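You operate a simulated robot arm through the tools that you are given. There is no shell and no other tool. Be economical: measure what you need, move in short steps, check, and stop when the job is done.

Carry out the task below with a simulated robot arm. There is one attempt and no reset: what you move stays moved.

## Task
Fetch the big bung and set it on the top of the tote. Stack the flask marked "F2" from the top of the long table on top of the flask labelled "F3". Stack the tin labelled "B" from the pump bench top on top of the tin marked "D". Take the open white bottle that says "clear" from the top of the carton table and put it on the silver steel tray. Put the yellow square bottle from the top of the front bench on the second shelf from the bottom of the wall rack and the blue square bottle on the top of the dark low table. Take the scrub block and leave it on the top of the rusty low table. Take the small bottle from the top of the front bench and leave it on the top of the koluvent drum. Do these in any order. Set down upright: open white bottle, square bottle, small bottle.
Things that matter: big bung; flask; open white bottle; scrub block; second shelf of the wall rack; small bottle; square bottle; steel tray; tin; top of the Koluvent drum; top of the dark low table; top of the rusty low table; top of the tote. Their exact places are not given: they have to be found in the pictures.

It is judged by the outcome, as a careful person would: the job done as asked, and still so three seconds after it is handed in. It fails if anything else is knocked over, pushed out of place, dropped, spilled or broken.

## Robot
A 5-joint arm with a three-finger gripper on a trunk, on a base that drives. Base frame: it is fixed to the floor where the robot stands at the start and does not move with it; the origin is under the middle of the robot, x ahead of it, y to its left, z up. Units: m, rad, N and s.
With the tool pointing down near the work surface it reaches from about 0.32 to 0.66 m from the robot's upright axis, wherever it stands. Its first joint turns from -2.897 to 2.897 rad. Places, roughly: big bung (10x10x8 cm) [0.5, 0.2, 0.8]; flask [0.5, 0.5, 0.75]; open white bottle [3.5, 1, 0.75]; scrub block (5x8x3 cm) [9, 1.4, 0.8]; second shelf of the wall rack [6.6, 4.1, 0.8]; small bottle [9.25, 1, 0.75]; square bottle [9.25, 2, 0.75]; steel tray (12x12x2 cm) [3.5, 1.1, 0.7]; tin [0.25, -0.75, 0.75]; top of the Koluvent drum [5.5, 2.5, 0.8]; top of the dark low table [6.8, 2.2, 0.5]; top of the rusty low table [6.3, 2.1, 0.5]; top of the tote (22x22 cm) [0.2, -2.06, 1.16]. The tool tilts only in the upright plane through the base axis and itself; it spins freely about its own axis. Payload 1.37 kg.
Tool frame: the origin (TCP) lies between the finger pads and is the grasp point; the fingertips stand 0.016 m ahead of it; z points along the fingers, y is the line along which they close. Largest opening 0.101 m; the body of the gripper starts 0.082 m behind the TCP.
Orientation is that of the tool frame in the base frame, as a unit quaternion [x, y, z, w]. With the fingers straight down and closing along the base's y, the tool's x points along the base's -x, its y along +y and its z along -z.

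## Interface
- The arm moves only by the tool move_arm. Its argument "series" is a list of rows, each a list of 3 entries, a list of its own where there are three numbers: the shift along the tool's x, y, z in m, then the turn, a rotation vector about the tool's x, y, z in rad, then the opening, from 0 (shut) to 1 (fully open). In form: [[[tx, ty, tz], [wx, wy, wz], grip], ...]. A call has 1 to 10 rows; each row is the pose to reach, as a shift and turn from the pose commanded when the call began, along the tool's axes at that moment. A row lasts 0.2 s, in which the tool goes at most 0.05 m and 0.15 rad; a call with a longer step from one row to the next is refused whole, and so is a gripper value outside its range. Where a pose cannot be reached the arm comes as near as it can. A force on the tool above 40 N (or 10 N above the force at the start of the call, whichever is more), or a blocked arm, ends the call early, and 0.2 s more pass. Each finger travels about 0.045 m/s and halts on what it meets, pressing with about 26 N; the grip force reading is that of the motor and also rises with nothing between the fingers. The clock runs only during rows and for 0.2 s after the last one: add rows that repeat a pose to give the fingers time. The reply holds the time, the measured pose of the TCP, the force on the tool along the base axes, the opening and the grip force, in the units named above and with some noise, with the torque about the TCP (base axes, N m) and any sound that the robot's microphone picked up, and new pictures: "views" is both (left out), scene, wrist or none.
- Cameras (640 x 400 px; columns grow to the right, rows downward): "scene" is now at [0.009, 0.1321, 1.4343]; the picture's right is [-0.55, -0.84, 0.00], its down [-0.58, 0.38, -0.72] and it looks along [0.60, -0.39, -0.69] (base axes); focal length 214 px, centre (320, 200). "wrist" rides on the gripper at [0.072, 0.02, -0.104] in the tool frame; the picture's right is [-0.26, 0.96, 0.00], its down [-0.76, -0.21, -0.62] and it looks along [-0.60, -0.16, 0.78] (tool axes); focal length 265 px, centre (320, 200).
- raise_lower(by): slides the trunk up (or, below 0, down) by that many m; the arm and the scene camera ride with it, the base frame stays. It gives what a move gives, with no picture.
- base_move(legs): drives the robot by 1 to 6 legs, each [ahead, left, turn to the left] in m, m and rad, along the robot's own axes; the way and the turn of a leg run together, so that a leg with both is an arc; at most 1.5 m and 3.142 rad a leg. The arm and the cameras ride along, it lands a little off, and it stops where it bumps. It gives what a move gives, and a new picture of the scene camera.
- head_to(pan, tilt): turns the head with the scene camera to pan (to the left, within 2.705 rad either way) and tilt (down, from -0.506 to 1.204), counted from straight ahead of the robot. It gives what a move gives, and a new picture of the scene camera.
- point_at(camera, pixels): for up to 12 pixels [column, row] of the newest picture of that camera ("zoom" is the newest enlarged one), the place [x, y, z] in the base frame of the surface seen there, good to about 0.003 m. The clock stands still meanwhile.
- enlarge(camera, box): a new picture of the part [left, top, right, bottom] of that camera's present view, enlarged. The clock stands still meanwhile.
- job_done(): hands the job in; it is judged then, once.

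Go step by step. Measure first, check grasps and placings, and put right what went wrong. The budget is 322 turns and 360 pictures, counting those below and the enlarged ones. Unless the task says otherwise, let go and move clear before handing in, and close with one line.

The tools are called as name(argument=value, ...) on one line, values as JSON. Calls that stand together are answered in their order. move_arm: Moves the arm, as the interface text tells. Its arguments: {"type":"object","properties":{"series":{"type":"array","items":{"type":"array"}},"views":{"type":"string","enum":["both","scene","wrist","none"]}},"required":["series"]} The other tools are called the same way: raise_lower (by) slides the trunk up or down; base_move (legs) drives the base; head_to (pan, tilt) turns the head that bears the scene camera; point_at (camera, pixels) gives the place of the surface under pixels of a picture; enlarge (camera, box) takes an enlarged picture of a part of a camera's view; job_done () hands the job in.

At the start:

```text
time_s: 0.0
ee_pos: [0.3561, -0.0955, 1.1651]
ee_rot: [0.0, 1.0, 0.0, 0.0]
ft_force: [-0.5, 0.1, -0.5]
torque: [-0.04, 0.0, 0.04]
gripper_width: 0.1004
finger_force: 0.1
trunk travel left (down, up): [-0.375, 0.215]
robot x, y, heading: [0.0018, 0.0011, -0.006]
head pan, tilt: [-0.581, 0.768]
```

scene: 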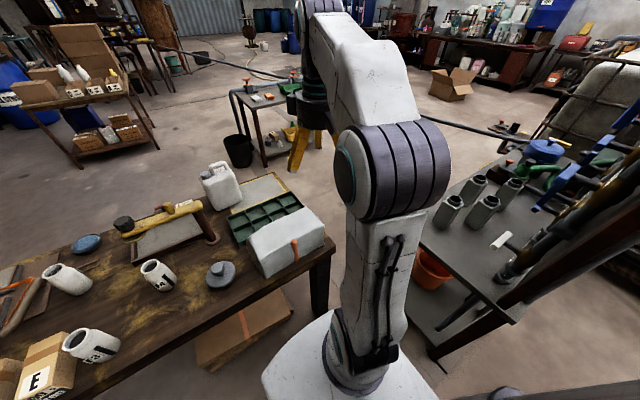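
wrist: 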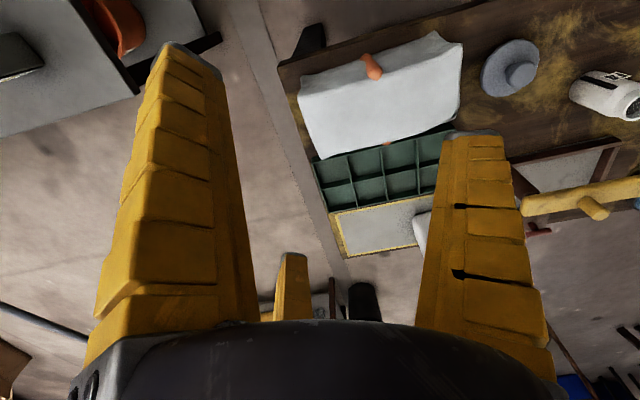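

The scene picture shows the long table on the left with flasks near (68,280), (158,275), (90,345) and the grey bung at (220,274); tins stand on the pump bench at (450,210)-(510,190). I enlarge both areas.

enlarge(camera="scene", box=[0, 200, 320, 400])

enlarge(camera="scene", box=[400, 120, 640, 270])

point_at(camera="scene", pixels=[[220, 268], [208, 285], [232, 285], [158, 275], [68, 280], [90, 345], [285, 240], [300, 300], [200, 230]])

```text
2.00 times, centred on (160, 300) of scene
```

zoom: 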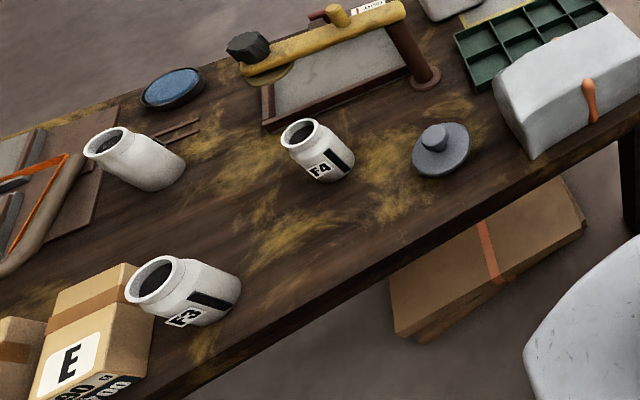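

```text
2.67 times, centred on (520, 195) of scene
```

zoom: 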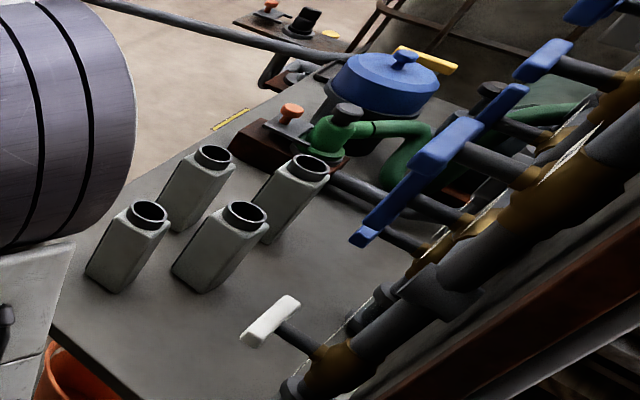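

```text
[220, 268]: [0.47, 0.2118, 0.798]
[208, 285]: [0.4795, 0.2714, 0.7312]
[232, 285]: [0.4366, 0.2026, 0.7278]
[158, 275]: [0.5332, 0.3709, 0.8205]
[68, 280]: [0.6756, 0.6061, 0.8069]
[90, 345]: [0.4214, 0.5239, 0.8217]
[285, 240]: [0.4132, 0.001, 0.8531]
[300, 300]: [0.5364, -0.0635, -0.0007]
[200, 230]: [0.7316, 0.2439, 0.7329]
```

Flask F4 is at (0.53,0.37), F3 at (0.42,0.52), and the flask at (0.68,0.61) has no label in view. I turn the head left to see the rest of the long table.

head_to(pan=0.7, tilt=0.75)

```text
time_s: 1.4
ee_pos: [0.3557, -0.0958, 1.1664]
ee_rot: [0.0, 1.0, 0.0, 0.001]
ft_force: [-0.1, 0.3, 0.0]
torque: [0.0, -0.02, 0.0]
gripper_width: 0.1006
finger_force: 0.2
trunk travel left (down, up): [-0.375, 0.215]
robot x, y, heading: [0.0031, 0.0008, 0.0]
head pan, tilt: [0.7, 0.75]
```

scene: 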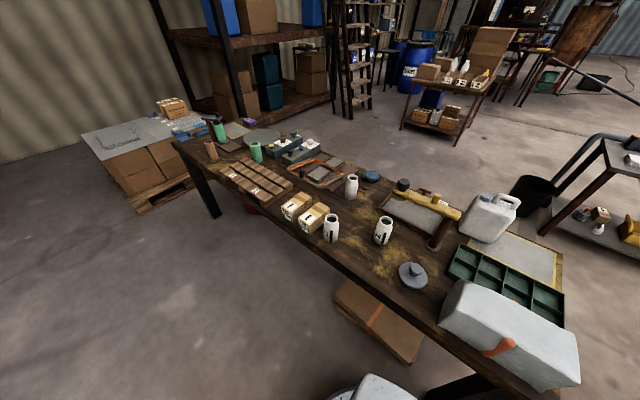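

enlarge(camera="scene", box=[280, 160, 440, 260])

enlarge(camera="scene", box=[340, 0, 640, 190])

```text
4.00 times, centred on (360, 210) of scene
```

zoom: 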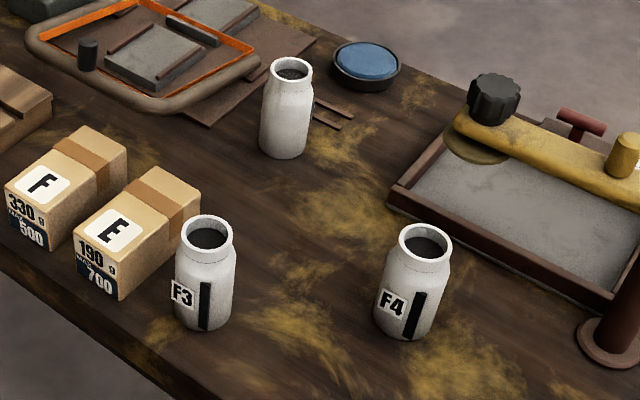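

```text
2.11 times, centred on (490, 95) of scene
```

zoom: 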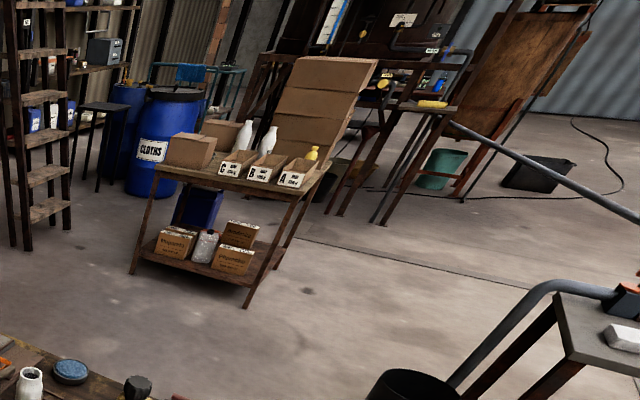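

The third flask (zoom 287,105) turns its label away. I measure the flasks, bung and table edge in this view.

enlarge(camera="scene", box=[300, 160, 460, 300])

```text
2.86 times, centred on (380, 230) of scene
```

zoom: 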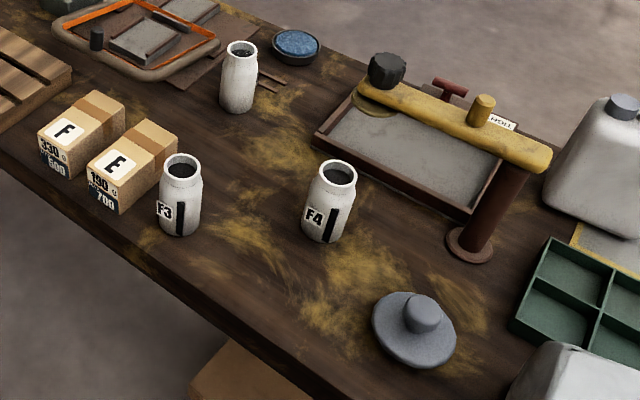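

point_at(camera="zoom", pixels=[[229, 46], [252, 45], [236, 110], [164, 164], [200, 166], [178, 234], [320, 170], [354, 175], [422, 305], [421, 330], [200, 284], [400, 395]])

point_at(camera="zoom", pixels=[[240, 40], [240, 57], [180, 152], [181, 178], [338, 160], [335, 185], [407, 306], [440, 306], [422, 297], [110, 235], [377, 320], [452, 340]])

```text
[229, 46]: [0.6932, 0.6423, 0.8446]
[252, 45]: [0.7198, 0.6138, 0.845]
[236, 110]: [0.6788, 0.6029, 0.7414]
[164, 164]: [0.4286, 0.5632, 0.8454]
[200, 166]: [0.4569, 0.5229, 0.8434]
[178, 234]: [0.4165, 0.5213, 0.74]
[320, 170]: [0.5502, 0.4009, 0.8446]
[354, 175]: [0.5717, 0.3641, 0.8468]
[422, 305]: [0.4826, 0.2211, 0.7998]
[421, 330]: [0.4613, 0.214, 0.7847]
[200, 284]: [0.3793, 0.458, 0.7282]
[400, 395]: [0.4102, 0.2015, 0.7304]
```

```text
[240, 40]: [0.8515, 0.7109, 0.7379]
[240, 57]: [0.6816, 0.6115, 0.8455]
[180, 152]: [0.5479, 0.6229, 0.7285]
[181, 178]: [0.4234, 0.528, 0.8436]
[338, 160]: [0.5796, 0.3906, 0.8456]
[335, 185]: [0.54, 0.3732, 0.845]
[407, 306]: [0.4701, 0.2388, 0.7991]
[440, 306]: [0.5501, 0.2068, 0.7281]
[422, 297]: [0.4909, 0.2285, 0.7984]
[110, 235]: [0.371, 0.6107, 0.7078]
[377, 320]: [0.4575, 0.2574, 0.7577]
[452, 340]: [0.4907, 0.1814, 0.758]
```

The rims stand at z≈0.845: the third flask at about (0.700,0.622), F3 at (0.443,0.543). Before driving left I check how far the box under the table sticks out and where the robot's own base is.

point_at(camera="scene", pixels=[[337, 293], [408, 360], [372, 330], [345, 288], [380, 385], [345, 390], [440, 395], [470, 385]])

head_to(pan=0.0, tilt=1.2)

```text
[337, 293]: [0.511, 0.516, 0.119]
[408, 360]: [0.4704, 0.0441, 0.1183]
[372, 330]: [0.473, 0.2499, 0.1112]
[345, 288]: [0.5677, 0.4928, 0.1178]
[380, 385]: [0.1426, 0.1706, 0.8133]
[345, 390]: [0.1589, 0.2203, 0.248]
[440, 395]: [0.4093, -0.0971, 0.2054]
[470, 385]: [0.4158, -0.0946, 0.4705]
```

```text
time_s: 2.5
ee_pos: [0.3559, -0.0961, 1.1656]
ee_rot: [0.0, 1.0, 0.001, 0.0]
ft_force: [0.6, 0.1, -0.8]
torque: [0.0, 0.02, -0.02]
gripper_width: 0.1006
finger_force: 0.1
trunk travel left (down, up): [-0.375, 0.215]
robot x, y, heading: [0.0001, -0.0006, -0.004]
head pan, tilt: [0.0, 1.201]
```

scene: 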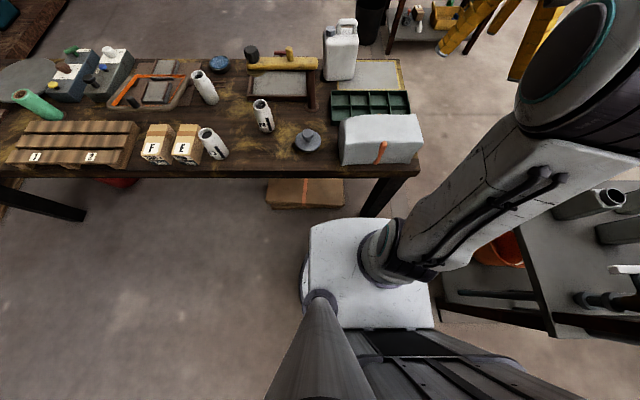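

The base front runs along row 220 (columns 310-400). I measure it against the table edge.

point_at(camera="scene", pixels=[[315, 224], [340, 220], [375, 222], [304, 280], [304, 300], [200, 176], [350, 176], [430, 300], [520, 330], [470, 300], [437, 320]])

```text
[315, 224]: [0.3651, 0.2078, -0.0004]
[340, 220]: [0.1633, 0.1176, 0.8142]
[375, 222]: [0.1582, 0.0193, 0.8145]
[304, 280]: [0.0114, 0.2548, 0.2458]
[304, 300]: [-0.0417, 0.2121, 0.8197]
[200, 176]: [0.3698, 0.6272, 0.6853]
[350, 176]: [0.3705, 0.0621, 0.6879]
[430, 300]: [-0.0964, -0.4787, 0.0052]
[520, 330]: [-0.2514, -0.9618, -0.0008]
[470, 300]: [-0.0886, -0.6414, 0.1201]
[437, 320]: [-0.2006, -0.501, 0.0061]
```

The base front is at about x 0.26 and the table edge at x 0.37, so there is room. I drive 0.58 left and 0.06 ahead so both flasks come within reach.

base_move(legs=[[0.0, 0.58, 0.0], [0.06, 0.0, 0.0]])

```text
time_s: 6.4
ee_pos: [0.418, 0.4815, 1.1669]
ee_rot: [-0.001, 1.0, 0.001, -0.001]
ft_force: [0.4, -0.8, -0.7]
torque: [0.01, 0.02, 0.01]
gripper_width: 0.1004
finger_force: 0.1
trunk travel left (down, up): [-0.375, 0.215]
robot x, y, heading: [0.0597, 0.5777, 0.002]
head pan, tilt: [0.0, 1.201]
```

scene: 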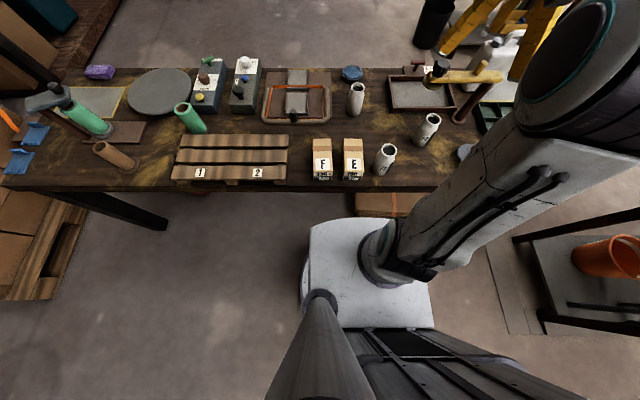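

The robot is at (0.06,0.578) and the third flask sits inside the reach. I bring the open gripper over it at (0.700,0.622), z 0.97.

move_arm(series=[[[-0.035, 0.0176, 0.025], [0, 0, 0], 1], [[-0.07, 0.035, 0.05], [0, 0, 0], 1], [[-0.106, 0.053, 0.075], [0, 0, 0], 1], [[-0.141, 0.07, 0.1], [0, 0, 0], 1], [[-0.176, 0.088, 0.125], [0, 0, 0], 1], [[-0.212, 0.105, 0.15], [0, 0, 0], 1], [[-0.247, 0.123, 0.175], [0, 0, 0], 1], [[-0.282, 0.1405, 0.2], [0, 0, 0], 1], [[-0.282, 0.1405, 0.2], [0, 0, 0], 1]])

```text
time_s: 8.4
ee_pos: [0.6841, 0.6194, 0.96]
ee_rot: [-0.001, 1.0, 0.0, 0.0]
ft_force: [-1.0, -0.6, -0.2]
torque: [0.03, 0.02, 0.02]
gripper_width: 0.1006
finger_force: 0.1
out of reach, approached as far as the arm can: row 8, 9
trunk travel left (down, up): [-0.375, 0.215]
robot x, y, heading: [0.0629, 0.5774, 0.004]
head pan, tilt: [0.0, 1.201]
```

scene: 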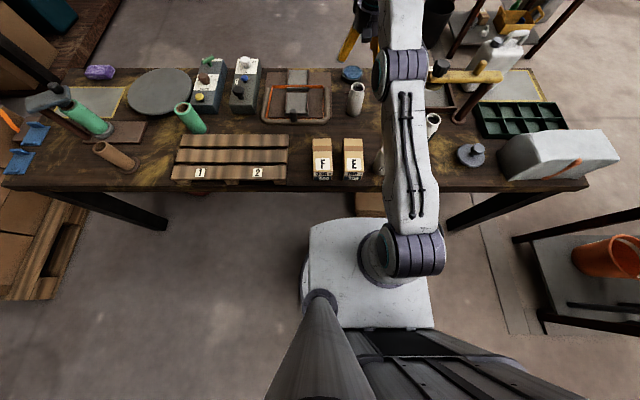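
wrist: 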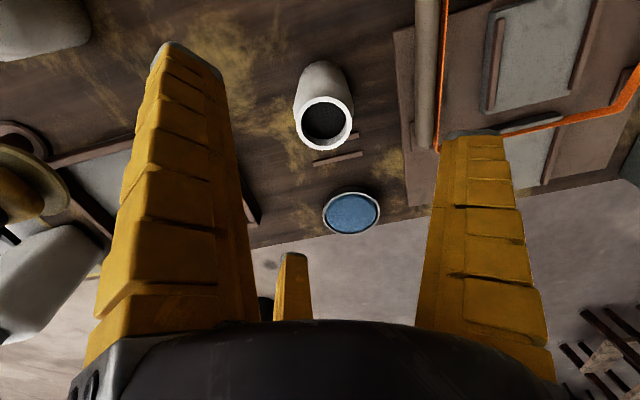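

The arm stopped at x 0.684; the flask mouth is at wrist (325,122). I measure it and the dish beyond.

point_at(camera="wrist", pixels=[[299, 120], [351, 123], [326, 148], [322, 98], [300, 85], [347, 85], [324, 65]])

```text
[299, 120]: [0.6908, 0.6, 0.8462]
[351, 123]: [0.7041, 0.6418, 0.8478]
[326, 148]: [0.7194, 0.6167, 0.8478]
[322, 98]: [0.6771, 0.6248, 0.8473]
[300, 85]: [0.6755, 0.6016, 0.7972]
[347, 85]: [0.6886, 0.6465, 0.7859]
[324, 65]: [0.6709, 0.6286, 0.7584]
```

Flask centre is (0.698,0.621). I drive 0.025 ahead to gain reach.

base_move(legs=[[0.025, 0.0, 0.0]])

```text
time_s: 9.2
ee_pos: [0.7089, 0.6201, 0.9599]
ee_rot: [-0.001, 1.0, -0.001, 0.0]
ft_force: [0.1, -0.5, 0.1]
torque: [0.02, 0.0, 0.01]
gripper_width: 0.1005
finger_force: 0.0
trunk travel left (down, up): [-0.375, 0.215]
robot x, y, heading: [0.0847, 0.5757, 0.001]
head pan, tilt: [0.0, 1.201]
```

scene: 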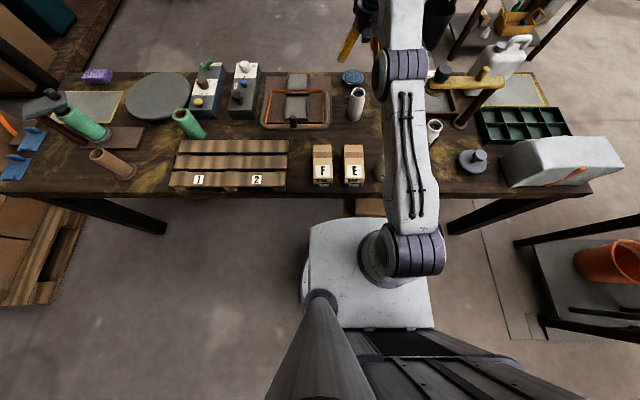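

TCP is now at (0.709,0.620). I step back 0.011 and down 0.05 and check.

move_arm(series=[[[0.005, 0, 0.02], [0, 0, 0], 1], [[0.01, 0.001, 0.05], [0, 0, 0], 1], [[0.01, 0.001, 0.05], [0, 0, 0], 1]], views="wrist")

```text
time_s: 10.0
ee_pos: [0.6998, 0.6218, 0.9119]
ee_rot: [0.0, 1.0, -0.001, 0.0]
ft_force: [-0.2, 0.6, -0.2]
torque: [0.01, 0.01, 0.0]
gripper_width: 0.1006
finger_force: 0.0
trunk travel left (down, up): [-0.375, 0.215]
robot x, y, heading: [0.0872, 0.5753, 0.002]
head pan, tilt: [0.0, 1.201]
```

wrist: 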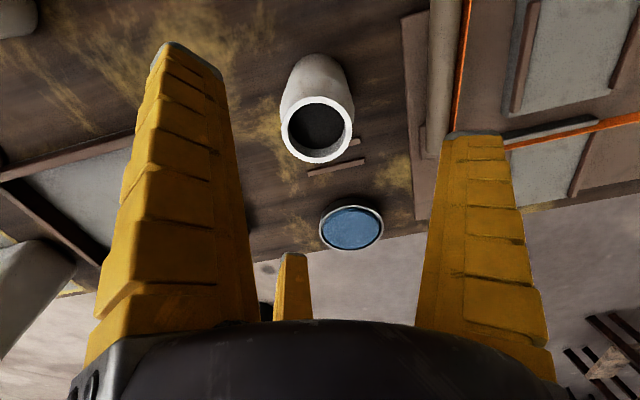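

The flask mouth at (318,128) lies between the fingers. I descend 0.11 and close.

move_arm(series=[[[0, 0, 0.04], [0, 0, 0], 1], [[0, 0, 0.08], [0, 0, 0], 1], [[0, 0, 0.11], [0, 0, 0], 1], [[0, 0, 0.11], [0, 0, 0], 1], [[0, 0, 0.11], [0, 0, 0], 0], [[0, 0, 0.11], [0, 0, 0], 0], [[0, 0, 0.11], [0, 0, 0], 0], [[0, 0, 0.11], [0, 0, 0], 0], [[0, 0, 0.11], [0, 0, 0], 0]], views="wrist")

```text
time_s: 12.0
ee_pos: [0.6986, 0.6215, 0.8019]
ee_rot: [-0.001, 1.0, 0.0, -0.001]
ft_force: [0.1, 1.2, 1.7]
torque: [0.05, 0.06, 0.03]
gripper_width: 0.0534
finger_force: 25.6
trunk travel left (down, up): [-0.375, 0.215]
robot x, y, heading: [0.0899, 0.573, 0.004]
head pan, tilt: [0.0, 1.201]
```

wrist: 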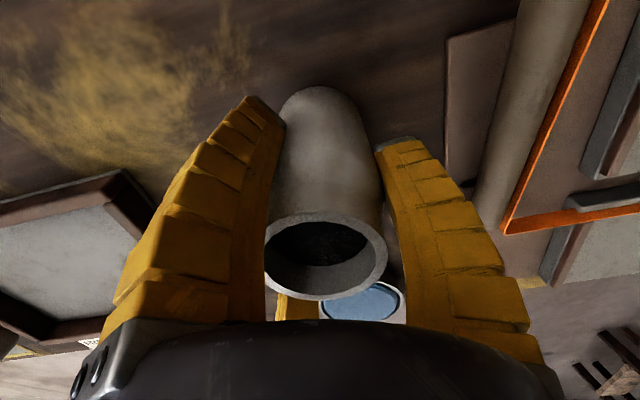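

The gripper holds the flask (width 0.053, 25.6 N). I lift it 0.15 and start drawing it back while spinning to expose the label.

move_arm(series=[[[0, 0, -0.04], [0, 0, 0], 0], [[0, 0, -0.08], [0, 0, 0], 0], [[0, 0, -0.12], [0, 0, 0.1], 0], [[0.03, 0, -0.15], [0, 0, 0.25], 0], [[0.07, -0.01, -0.16], [0, 0, 0.4], 0], [[0.1, -0.02, -0.16], [0, 0, 0.55], 0], [[0.1, -0.02, -0.16], [0, 0, 0.7], 0], [[0.1, -0.02, -0.16], [0, 0, 0.85], 0], [[0.1, -0.02, -0.16], [0, 0, 1.0], 0], [[0.1, -0.02, -0.16], [0, 0, 1.15], 0]], views="scene")

move_arm(series=[[[0, 0, 0], [0, 0, 0.15], 0], [[0, 0, 0], [0, 0, 0.3], 0], [[0, 0, 0], [0, 0, 0.45], 0], [[0, 0, 0], [0, 0, 0.6], 0], [[0, 0, 0], [0, 0, 0.75], 0], [[0, 0, 0], [0, 0, 0.9], 0], [[0, 0, 0], [0, 0, 1.05], 0], [[0, 0, 0], [0, 0, 1.2], 0]], views="scene")

```text
time_s: 14.2
ee_pos: [0.5987, 0.6004, 0.9587]
ee_rot: [0.544, 0.839, 0.001, 0.0]
ft_force: [-0.4, 0.1, 0.0]
torque: [0.0, 0.0, 0.01]
gripper_width: 0.0528
finger_force: 26.1
trunk travel left (down, up): [-0.375, 0.215]
robot x, y, heading: [0.086, 0.5762, -0.002]
head pan, tilt: [0.0, 1.201]
```

scene: 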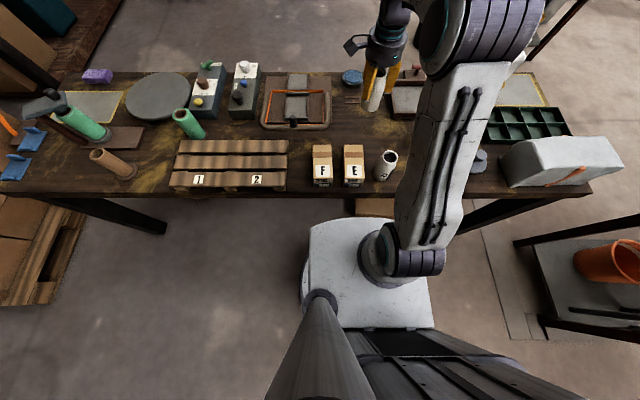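

```text
time_s: 16.0
ee_pos: [0.6005, 0.6002, 0.9593]
ee_rot: [0.923, 0.385, 0.0, 0.0]
ft_force: [-0.3, -1.3, -0.5]
torque: [0.0, -0.02, 0.01]
gripper_width: 0.0534
finger_force: 26.3
trunk travel left (down, up): [-0.375, 0.215]
robot x, y, heading: [0.0889, 0.5755, -0.001]
head pan, tilt: [0.0, 1.201]
```

scene: 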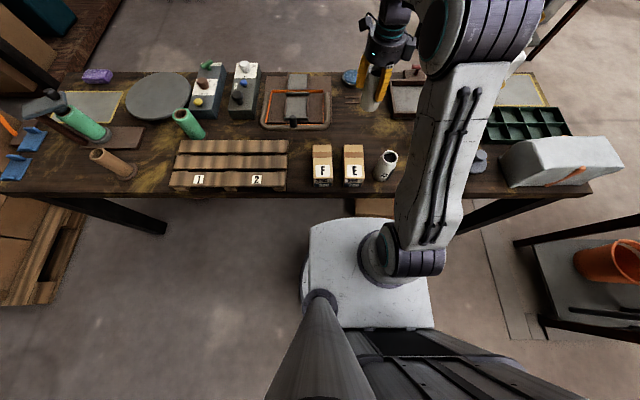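

enlarge(camera="scene", box=[340, 50, 420, 130])

```text
5.00 times, centred on (380, 90) of scene
```

zoom: 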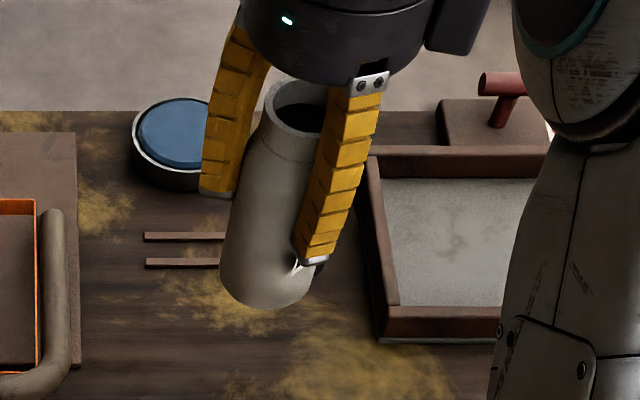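

A label corner shows under the right finger at zoom (300,265). I spin 0.75 rad more to bring it toward the camera.

move_arm(series=[[[0, 0, 0], [0, 0, 0.15], 0], [[0, 0, 0], [0, 0, 0.3], 0], [[0, 0, 0], [0, 0, 0.45], 0], [[0, 0, 0], [0, 0, 0.6], 0], [[0, 0, 0], [0, 0, 0.75], 0]], views="none")

enlarge(camera="scene", box=[340, 50, 420, 130])

```text
time_s: 17.2
ee_pos: [0.5986, 0.5464, 0.9595]
ee_rot: [0.999, 0.032, 0.0, 0.0]
ft_force: [0.1, 0.1, 0.4]
torque: [0.02, 0.0, -0.03]
gripper_width: 0.0534
finger_force: 26.0
out of reach, approached as far as the arm can: row 5
trunk travel left (down, up): [-0.375, 0.215]
robot x, y, heading: [0.0877, 0.5741, 0.004]
head pan, tilt: [0.0, 1.201]
```

```text
5.00 times, centred on (380, 90) of scene
```

zoom: 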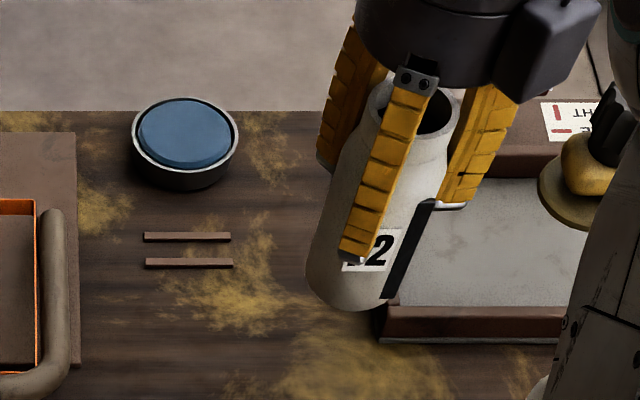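

The label reads "…2", so this is F2. I spin back off the joint limit and carry it toward F3 at (0.443,0.543).

move_arm(series=[[[-0.03, 0, 0], [0, 0, -0.15], 0], [[-0.06, -0.002, 0], [0, 0, -0.3], 0], [[-0.09, -0.004, 0], [0, 0, -0.45], 0], [[-0.125, -0.005, 0], [0, 0, -0.6], 0], [[-0.155, -0.0066, 0], [0, 0, -0.75], 0], [[-0.155, -0.0066, 0], [0, 0, -0.75], 0]])

```text
time_s: 18.6
ee_pos: [0.4427, 0.5455, 0.9593]
ee_rot: [0.922, 0.387, 0.0, -0.001]
ft_force: [0.1, 1.4, -0.2]
torque: [0.01, 0.0, -0.03]
gripper_width: 0.053
finger_force: 26.5
trunk travel left (down, up): [-0.375, 0.215]
robot x, y, heading: [0.0875, 0.5793, 0.003]
head pan, tilt: [0.0, 1.201]
```

scene: 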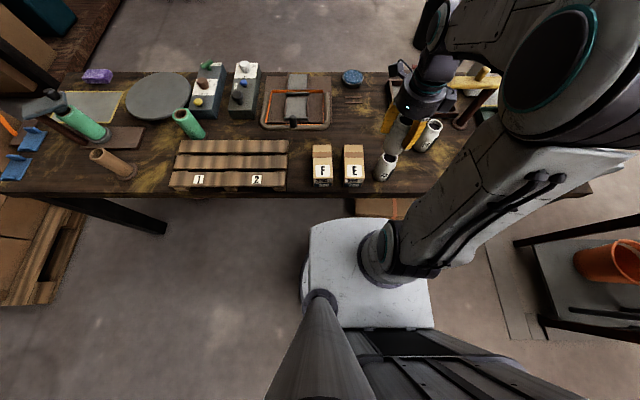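
wrist: 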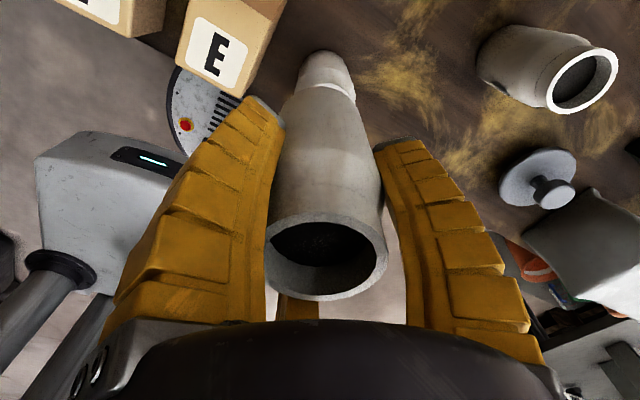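

F2 hangs over F3 (wrist: F3 shoulder behind at (325,70)). I enlarge the scene to measure F3's rim and F2's bottom.

enlarge(camera="scene", box=[350, 90, 450, 190])

```text
4.00 times, centred on (400, 140) of scene
```

zoom: 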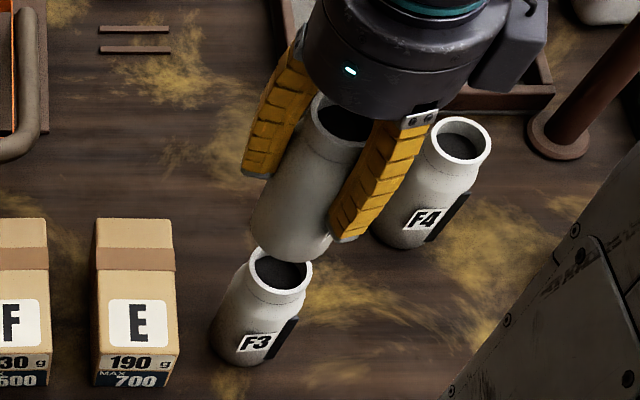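

point_at(camera="zoom", pixels=[[251, 260], [250, 272], [259, 287], [278, 297], [295, 295], [308, 280], [310, 270], [253, 225], [270, 248], [300, 257], [318, 250], [327, 242]])

```text
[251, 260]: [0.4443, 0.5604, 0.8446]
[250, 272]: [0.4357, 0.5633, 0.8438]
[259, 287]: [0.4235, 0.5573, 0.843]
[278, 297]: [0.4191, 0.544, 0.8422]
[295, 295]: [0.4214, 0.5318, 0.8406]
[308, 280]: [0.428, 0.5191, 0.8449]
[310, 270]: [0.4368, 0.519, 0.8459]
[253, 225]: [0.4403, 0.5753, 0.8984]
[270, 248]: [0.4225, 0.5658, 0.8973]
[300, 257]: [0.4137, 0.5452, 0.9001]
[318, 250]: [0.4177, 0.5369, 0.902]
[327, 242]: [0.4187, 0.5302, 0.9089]
```

F3's rim centre is (0.441,0.541) and F2's axis agrees with the TCP, so I shift (-0.002,-0.0045) and lower most of the 0.04 gap.

move_arm(series=[[[-0.0044, 0.0019, 0], [0, 0, 0], 0], [[-0.0044, 0.0019, 0.02], [0, 0, 0], 0], [[-0.0044, 0.0019, 0.035], [0, 0, 0], 0], [[-0.0044, 0.0019, 0.035], [0, 0, 0], 0]], views="none")

enlarge(camera="scene", box=[350, 90, 450, 190])

```text
time_s: 19.6
ee_pos: [0.4424, 0.5403, 0.9245]
ee_rot: [0.922, 0.386, -0.001, 0.001]
ft_force: [-0.7, 0.0, 0.1]
torque: [0.04, 0.05, 0.02]
gripper_width: 0.0532
finger_force: 25.9
trunk travel left (down, up): [-0.375, 0.215]
robot x, y, heading: [0.0857, 0.5779, 0.002]
head pan, tilt: [0.0, 1.201]
```

```text
4.00 times, centred on (400, 140) of scene
```

zoom: 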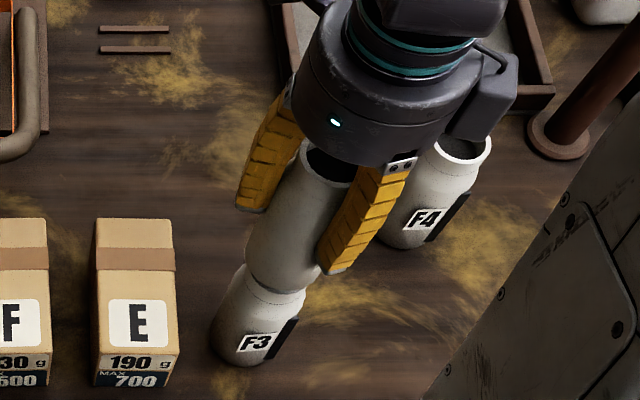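

F2 looks centred, about 5 mm above. I lower slowly to contact.

move_arm(series=[[[0, 0, 0.002], [0, 0, 0], 0], [[0, 0, 0.004], [0, 0, 0], 0], [[0, 0, 0.006], [0, 0, 0], 0], [[0, 0, 0.006], [0, 0, 0], 0]], views="none")

```text
time_s: 20.6
ee_pos: [0.441, 0.541, 0.9175]
ee_rot: [0.923, 0.386, -0.001, 0.0]
ft_force: [0.7, -0.3, -1.2]
torque: [0.0, 0.0, 0.0]
gripper_width: 0.0532
finger_force: 25.4
trunk travel left (down, up): [-0.375, 0.215]
robot x, y, heading: [0.086, 0.5777, 0.001]
head pan, tilt: [0.0, 1.201]
```

move_arm(series=[[[0, 0, 0.001], [0, 0, 0], 0], [[0, 0, 0.002], [0, 0, 0], 0], [[0, 0, 0.003], [0, 0, 0], 0], [[0, 0, 0.004], [0, 0, 0], 0]], views="none")

enlarge(camera="scene", box=[350, 90, 450, 190])

```text
time_s: 21.6
ee_pos: [0.4408, 0.5416, 0.9149]
ee_rot: [0.923, 0.386, 0.002, 0.001]
ft_force: [-0.3, -0.2, 18.3]
torque: [0.02, 0.07, 0.0]
gripper_width: 0.0537
finger_force: 26.1
trunk travel left (down, up): [-0.375, 0.215]
robot x, y, heading: [0.0858, 0.5728, -0.0]
head pan, tilt: [0.0, 1.201]
```

```text
4.00 times, centred on (400, 140) of scene
```

zoom: 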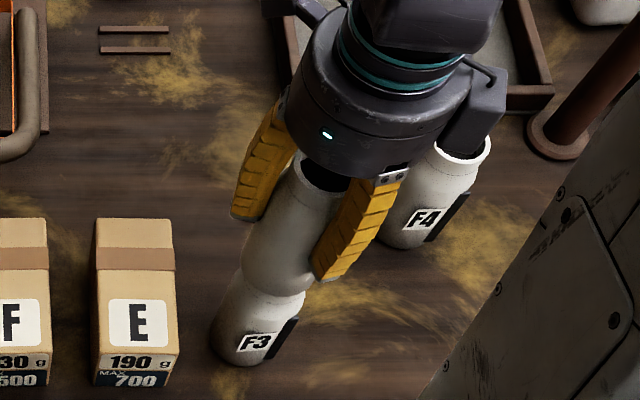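

Contact reads 18 N upward, so F2 rests on F3. I ease off 1.5 mm, open, and rise straight up.

move_arm(series=[[[0, 0, -0.0015], [0, 0, 0], 0], [[0, 0, -0.0015], [0, 0, 0], 0.6], [[0, 0, -0.0015], [0, 0, 0], 0.75], [[0, 0, -0.0015], [0, 0, 0], 0.9], [[0, 0, -0.0015], [0, 0, 0], 0.9], [[0, 0, -0.0015], [0, 0, 0], 0.9], [[0, 0, -0.03], [0, 0, 0], 0.9], [[0, 0, -0.07], [0, 0, 0], 0.9], [[0, 0, -0.11], [0, 0, 0], 0.9], [[0, 0, -0.15], [0, 0, 0], 0.9]])

```text
time_s: 23.8
ee_pos: [0.4408, 0.5434, 1.0643]
ee_rot: [0.923, 0.386, 0.001, 0.0]
ft_force: [0.3, -0.9, -0.5]
torque: [0.03, -0.01, 0.02]
gripper_width: 0.092
finger_force: 1.0
trunk travel left (down, up): [-0.375, 0.215]
robot x, y, heading: [0.0845, 0.5734, -0.0]
head pan, tilt: [0.0, 1.201]
```

scene: 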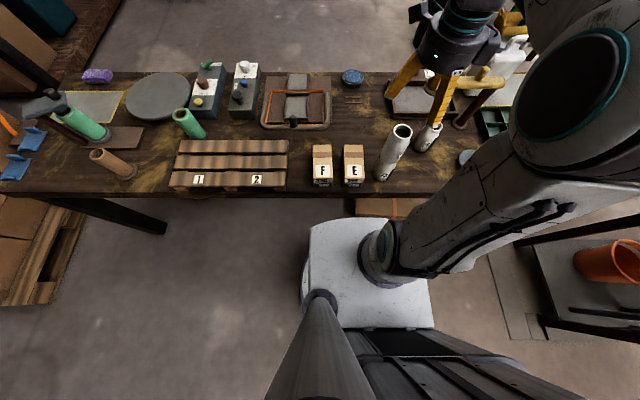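
wrist: 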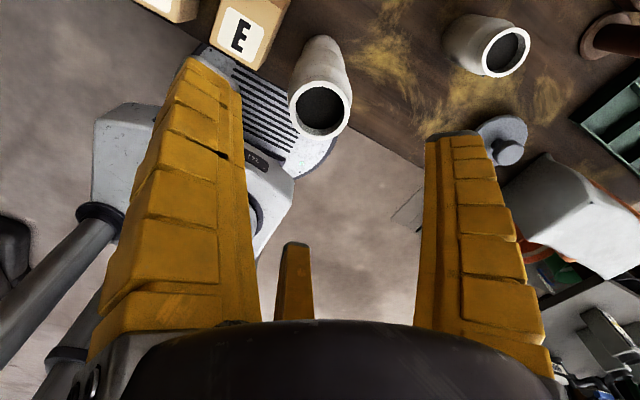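

F2 stands on F3. Next I move over the bung (about (0.477,0.223)), unspinning along the way.

move_arm(series=[[[-0.025, 0.031, 0], [0, 0, -0.1], 0.9], [[-0.051, 0.062, 0], [0, 0, -0.2], 0.9], [[-0.076, 0.094, 0], [0, 0, -0.3], 0.9], [[-0.101, 0.125, 0], [0, 0, -0.4], 0.9], [[-0.127, 0.156, 0.02], [0, 0, -0.5], 0.9], [[-0.152, 0.188, 0.04], [0, 0, -0.6], 0.9], [[-0.178, 0.219, 0.06], [0, 0, -0.7], 0.9], [[-0.203, 0.25, 0.08], [0, 0, -0.8], 0.9], [[-0.203, 0.25, 0.1], [0, 0, -0.8], 0.9], [[-0.203, 0.25, 0.1], [0, 0, -0.8], 0.9]])

```text
time_s: 26.0
ee_pos: [0.4747, 0.2218, 0.9633]
ee_rot: [0.699, 0.715, 0.0, 0.0]
ft_force: [0.5, 0.6, 0.0]
torque: [-0.03, -0.01, -0.02]
gripper_width: 0.0919
finger_force: 0.4
trunk travel left (down, up): [-0.375, 0.215]
robot x, y, heading: [0.0864, 0.5753, 0.003]
head pan, tilt: [0.0, 1.201]
```

scene: 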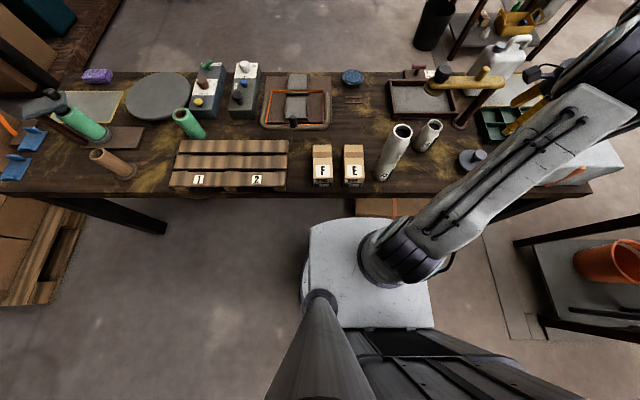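
wrist: 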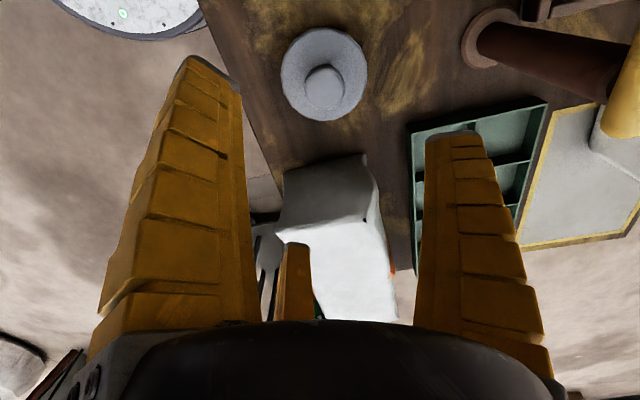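

point_at(camera="wrist", pixels=[[306, 90], [343, 90], [324, 108], [325, 85], [282, 70], [367, 70], [325, 120], [323, 28]])

```text
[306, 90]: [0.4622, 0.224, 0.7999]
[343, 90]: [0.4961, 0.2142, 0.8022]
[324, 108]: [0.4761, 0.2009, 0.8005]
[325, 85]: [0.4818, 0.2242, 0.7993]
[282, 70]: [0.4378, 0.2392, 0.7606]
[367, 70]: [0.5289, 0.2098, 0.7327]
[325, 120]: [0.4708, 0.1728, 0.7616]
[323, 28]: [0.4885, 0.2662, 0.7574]
```

Knob centre is (0.480,0.220), top z 0.80, flange at 0.76. I descend to TCP z 0.786 and close.

move_arm(series=[[[-0.002, 0.005, 0.04], [0, 0, 0], 0.9], [[-0.002, 0.005, 0.08], [0, 0, 0], 0.9], [[-0.002, 0.005, 0.12], [0, 0, 0], 0.9], [[-0.002, 0.005, 0.16], [0, 0, 0], 0.9], [[-0.002, 0.005, 0.176], [0, 0, 0], 0.9], [[-0.002, 0.005, 0.176], [0, 0, 0], 0.4], [[-0.002, 0.005, 0.176], [0, 0, 0], 0], [[-0.002, 0.005, 0.176], [0, 0, 0], 0], [[-0.002, 0.005, 0.176], [0, 0, 0], 0], [[-0.002, 0.005, 0.176], [0, 0, 0], 0]], views="wrist")

```text
time_s: 28.2
ee_pos: [0.4804, 0.2221, 0.7895]
ee_rot: [0.7, 0.715, 0.001, 0.0]
ft_force: [0.4, 0.3, 1.4]
torque: [0.03, 0.04, 0.01]
gripper_width: 0.0349
finger_force: 26.5
trunk travel left (down, up): [-0.375, 0.215]
robot x, y, heading: [0.0855, 0.5774, 0.0]
head pan, tilt: [0.0, 1.201]
```

wrist: 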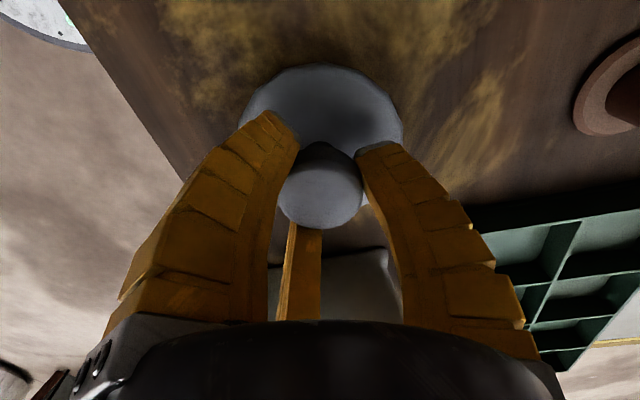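

The bung is held (width 0.035). I lift it clear and pull it toward the robot, then look toward the tote.

move_arm(series=[[[0, 0, -0.04], [0, 0, 0], 0], [[0, 0, -0.085], [0, 0, 0], 0], [[0, 0, -0.13], [0, 0, 0], 0], [[0, 0, -0.175], [0, 0, 0], 0], [[0, 0, -0.22], [0, 0, 0], 0], [[0, -0.02, -0.26], [0, 0, 0], 0], [[0, -0.05, -0.29], [0, 0, 0], 0], [[0, -0.09, -0.31], [0, 0, 0], 0], [[0, -0.13, -0.32], [0, 0, 0], 0], [[0, -0.13, -0.32], [0, 0, 0], 0]], views="none")

head_to(pan=-1.4, tilt=0.6)

```text
time_s: 30.4
ee_pos: [0.349, 0.2206, 1.107]
ee_rot: [0.699, 0.715, 0.0, 0.0]
ft_force: [0.2, -0.3, -0.9]
torque: [-0.02, -0.02, -0.02]
gripper_width: 0.033
finger_force: 25.8
trunk travel left (down, up): [-0.375, 0.215]
robot x, y, heading: [0.088, 0.5749, -0.003]
head pan, tilt: [0.0, 1.201]
```

```text
time_s: 31.9
ee_pos: [0.3493, 0.2199, 1.1069]
ee_rot: [0.699, 0.715, -0.001, 0.0]
ft_force: [-0.7, -0.4, -0.5]
torque: [0.0, 0.01, -0.02]
gripper_width: 0.0321
finger_force: 26.0
trunk travel left (down, up): [-0.375, 0.215]
robot x, y, heading: [0.0882, 0.5746, 0.0]
head pan, tilt: [-1.4, 0.6]
```

scene: 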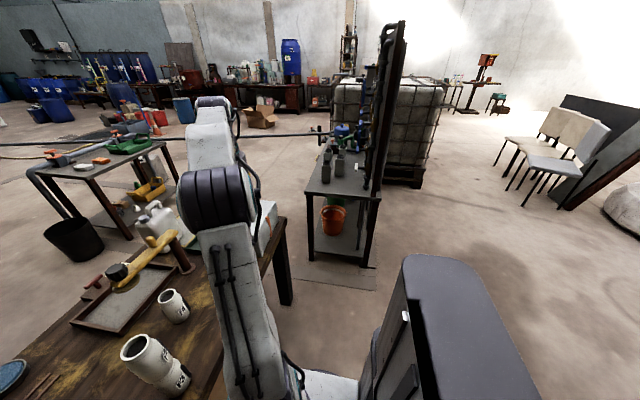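

The gripper width has gone from 0.035 to 0.032, so I check the bung for slip.

move_arm(series=[[[0, 0, 0], [0, 0, 0], 0]], views="wrist")

enlarge(camera="scene", box=[280, 40, 480, 280])

```text
time_s: 32.3
ee_pos: [0.3498, 0.2192, 1.1066]
ee_rot: [0.699, 0.716, 0.0, 0.001]
ft_force: [-0.6, 0.3, -0.3]
torque: [-0.01, 0.01, 0.0]
gripper_width: 0.0322
finger_force: 25.5
trunk travel left (down, up): [-0.375, 0.215]
robot x, y, heading: [0.0841, 0.5733, 0.007]
head pan, tilt: [-1.4, 0.6]
```

wrist: 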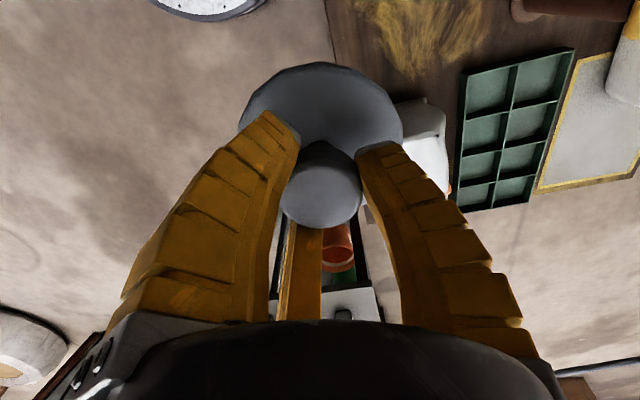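

```text
1.67 times, centred on (380, 160) of scene
```

zoom: 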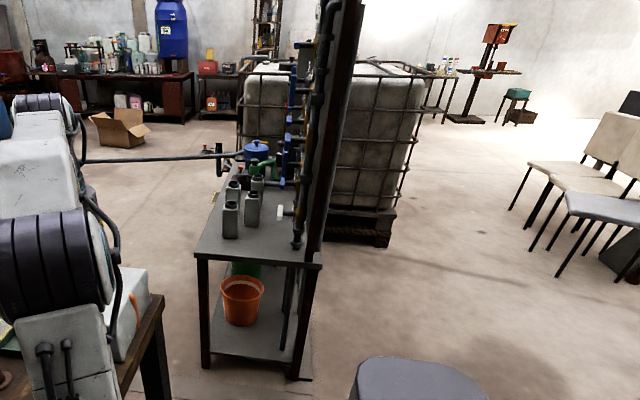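

The bung is seated as before. The caged tote stands behind the pump bench's pipe board; I measure the bench, board and tote.

point_at(camera="zoom", pixels=[[197, 252], [320, 262], [205, 365], [298, 378], [330, 60], [250, 62], [400, 70], [425, 80], [375, 245], [320, 235], [340, 70], [222, 165]])

point_at(camera="scene", pixels=[[405, 30], [370, 175], [430, 85], [400, 82], [420, 78], [408, 78], [445, 82], [308, 250], [335, 80]])

```text
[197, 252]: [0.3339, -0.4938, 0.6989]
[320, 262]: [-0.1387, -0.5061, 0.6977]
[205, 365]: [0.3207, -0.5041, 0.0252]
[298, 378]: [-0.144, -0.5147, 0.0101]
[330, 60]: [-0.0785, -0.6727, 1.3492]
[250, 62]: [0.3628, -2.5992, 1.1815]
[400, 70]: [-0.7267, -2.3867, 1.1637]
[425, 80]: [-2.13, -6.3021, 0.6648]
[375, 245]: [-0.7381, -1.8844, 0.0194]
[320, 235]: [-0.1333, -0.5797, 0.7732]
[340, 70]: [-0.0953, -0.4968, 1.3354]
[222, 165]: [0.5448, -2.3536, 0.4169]
```

```text
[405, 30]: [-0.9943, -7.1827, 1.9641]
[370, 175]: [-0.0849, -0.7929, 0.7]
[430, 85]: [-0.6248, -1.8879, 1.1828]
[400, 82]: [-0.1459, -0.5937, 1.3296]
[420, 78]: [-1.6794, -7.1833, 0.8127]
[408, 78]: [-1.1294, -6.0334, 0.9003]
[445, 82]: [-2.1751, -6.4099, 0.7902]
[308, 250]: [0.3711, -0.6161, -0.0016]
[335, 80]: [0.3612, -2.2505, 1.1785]
```

point_at(camera="scene", pixels=[[300, 133], [280, 134], [260, 135], [170, 138], [100, 143], [30, 145], [313, 131], [317, 191], [325, 150], [250, 200], [130, 230]])

enlarge(camera="scene", box=[290, 60, 450, 200])

```text
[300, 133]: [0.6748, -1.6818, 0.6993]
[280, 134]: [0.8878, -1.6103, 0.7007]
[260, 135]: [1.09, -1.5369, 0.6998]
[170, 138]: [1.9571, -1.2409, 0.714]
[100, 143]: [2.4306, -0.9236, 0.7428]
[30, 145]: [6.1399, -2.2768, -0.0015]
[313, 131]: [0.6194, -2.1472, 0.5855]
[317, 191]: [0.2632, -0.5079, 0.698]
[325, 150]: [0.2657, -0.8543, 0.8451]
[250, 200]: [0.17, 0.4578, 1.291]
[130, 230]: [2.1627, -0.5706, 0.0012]
```

```text
2.86 times, centred on (370, 130) of scene
```

zoom: 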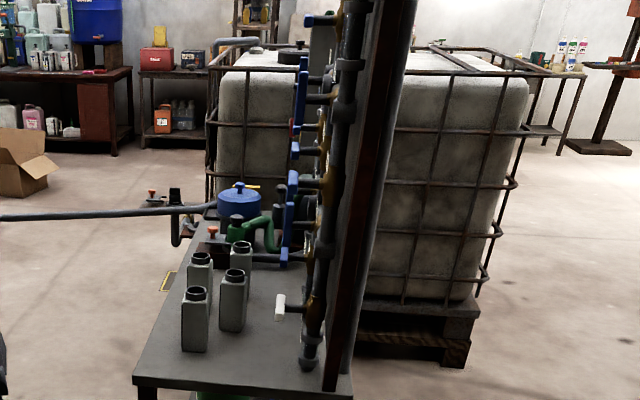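

A pipe hangs at z≈0.7 from near (0.6,-1.7) to (2.4,-0.9), so I should reach the tote from the west side of the board, facing -y. I check what lies behind the robot first.

head_to(pan=-2.4, tilt=0.6)

```text
time_s: 33.6
ee_pos: [0.3497, 0.2208, 1.1072]
ee_rot: [0.699, 0.715, 0.0, 0.0]
ft_force: [-0.2, -0.2, -1.2]
torque: [0.01, -0.01, 0.01]
gripper_width: 0.0322
finger_force: 26.3
trunk travel left (down, up): [-0.375, 0.215]
robot x, y, heading: [0.0842, 0.5736, 0.002]
head pan, tilt: [-2.4, 0.6]
```

scene: 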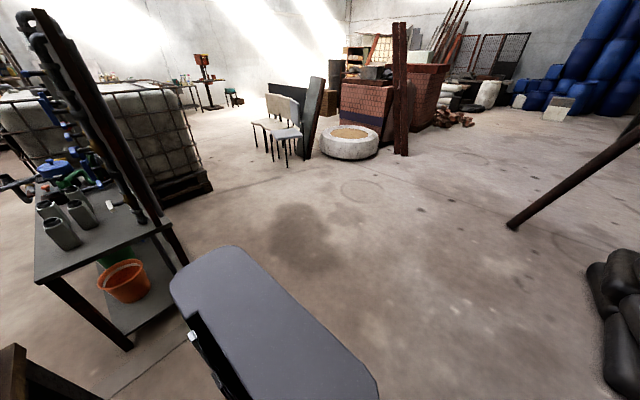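

The floor behind is clear. I back up, turn right to face -y and drive ahead along x≈-0.65.

base_move(legs=[[-0.75, 0.0, 0.0], [0.0, 0.0, -1.571], [1.3, 0.0, 0.0]])

head_to(pan=0.3, tilt=0.5)

```text
time_s: 47.7
ee_pos: [-0.9869, -1.0124, 1.107]
ee_rot: [1.0, 0.023, 0.0, 0.001]
ft_force: [0.2, -0.4, 0.0]
torque: [-0.02, 0.03, 0.02]
gripper_width: 0.0316
finger_force: 26.1
trunk travel left (down, up): [-0.375, 0.215]
robot x, y, heading: [-0.6374, -0.7405, -1.547]
head pan, tilt: [-2.4, 0.6]
```

scene: 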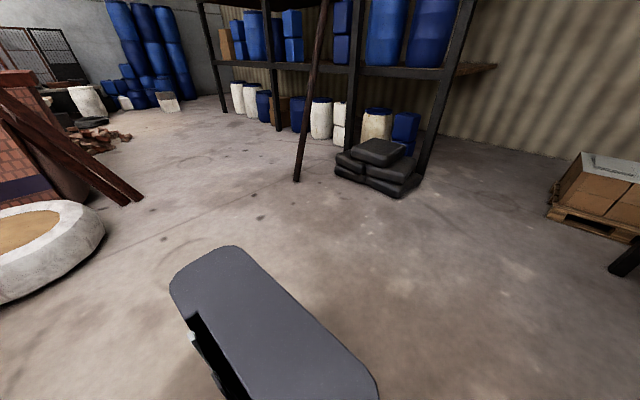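

```text
time_s: 50.1
ee_pos: [-0.9864, -1.0117, 1.1075]
ee_rot: [1.0, 0.024, 0.0, 0.0]
ft_force: [0.3, 0.1, 0.0]
torque: [-0.01, 0.0, 0.0]
gripper_width: 0.0313
finger_force: 25.2
trunk travel left (down, up): [-0.375, 0.215]
robot x, y, heading: [-0.6376, -0.7426, -1.544]
head pan, tilt: [0.3, 0.499]
```

scene: 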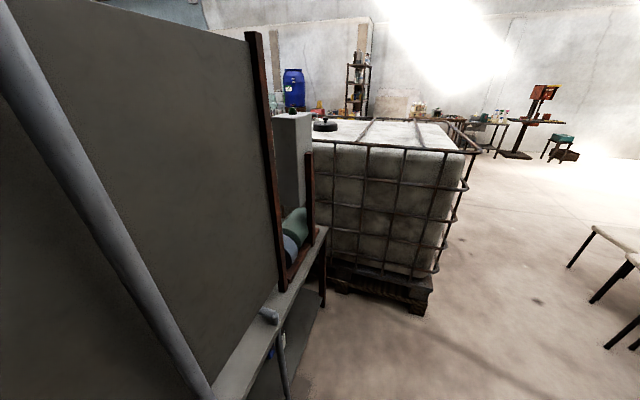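

The tote top is visible with a black lid at (325,124). I measure bench end and tote.

point_at(camera="scene", pixels=[[322, 240], [325, 305], [307, 140], [325, 126], [360, 143], [370, 133], [400, 135], [460, 152], [475, 152], [350, 125], [345, 290], [425, 310]])

enlarge(camera="scene", box=[260, 90, 490, 240])

```text
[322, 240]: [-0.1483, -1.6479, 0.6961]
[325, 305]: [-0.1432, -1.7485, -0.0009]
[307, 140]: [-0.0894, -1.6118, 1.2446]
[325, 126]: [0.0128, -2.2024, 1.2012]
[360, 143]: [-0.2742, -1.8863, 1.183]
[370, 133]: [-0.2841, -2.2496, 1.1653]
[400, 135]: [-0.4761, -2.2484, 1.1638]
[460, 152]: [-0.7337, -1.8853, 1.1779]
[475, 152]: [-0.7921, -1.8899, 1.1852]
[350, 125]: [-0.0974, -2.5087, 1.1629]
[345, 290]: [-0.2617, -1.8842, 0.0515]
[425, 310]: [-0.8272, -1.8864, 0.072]
```

```text
2.67 times, centred on (375, 165) of scene
```

zoom: 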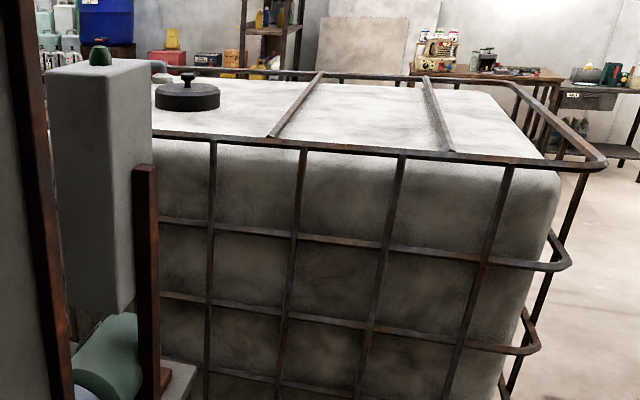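

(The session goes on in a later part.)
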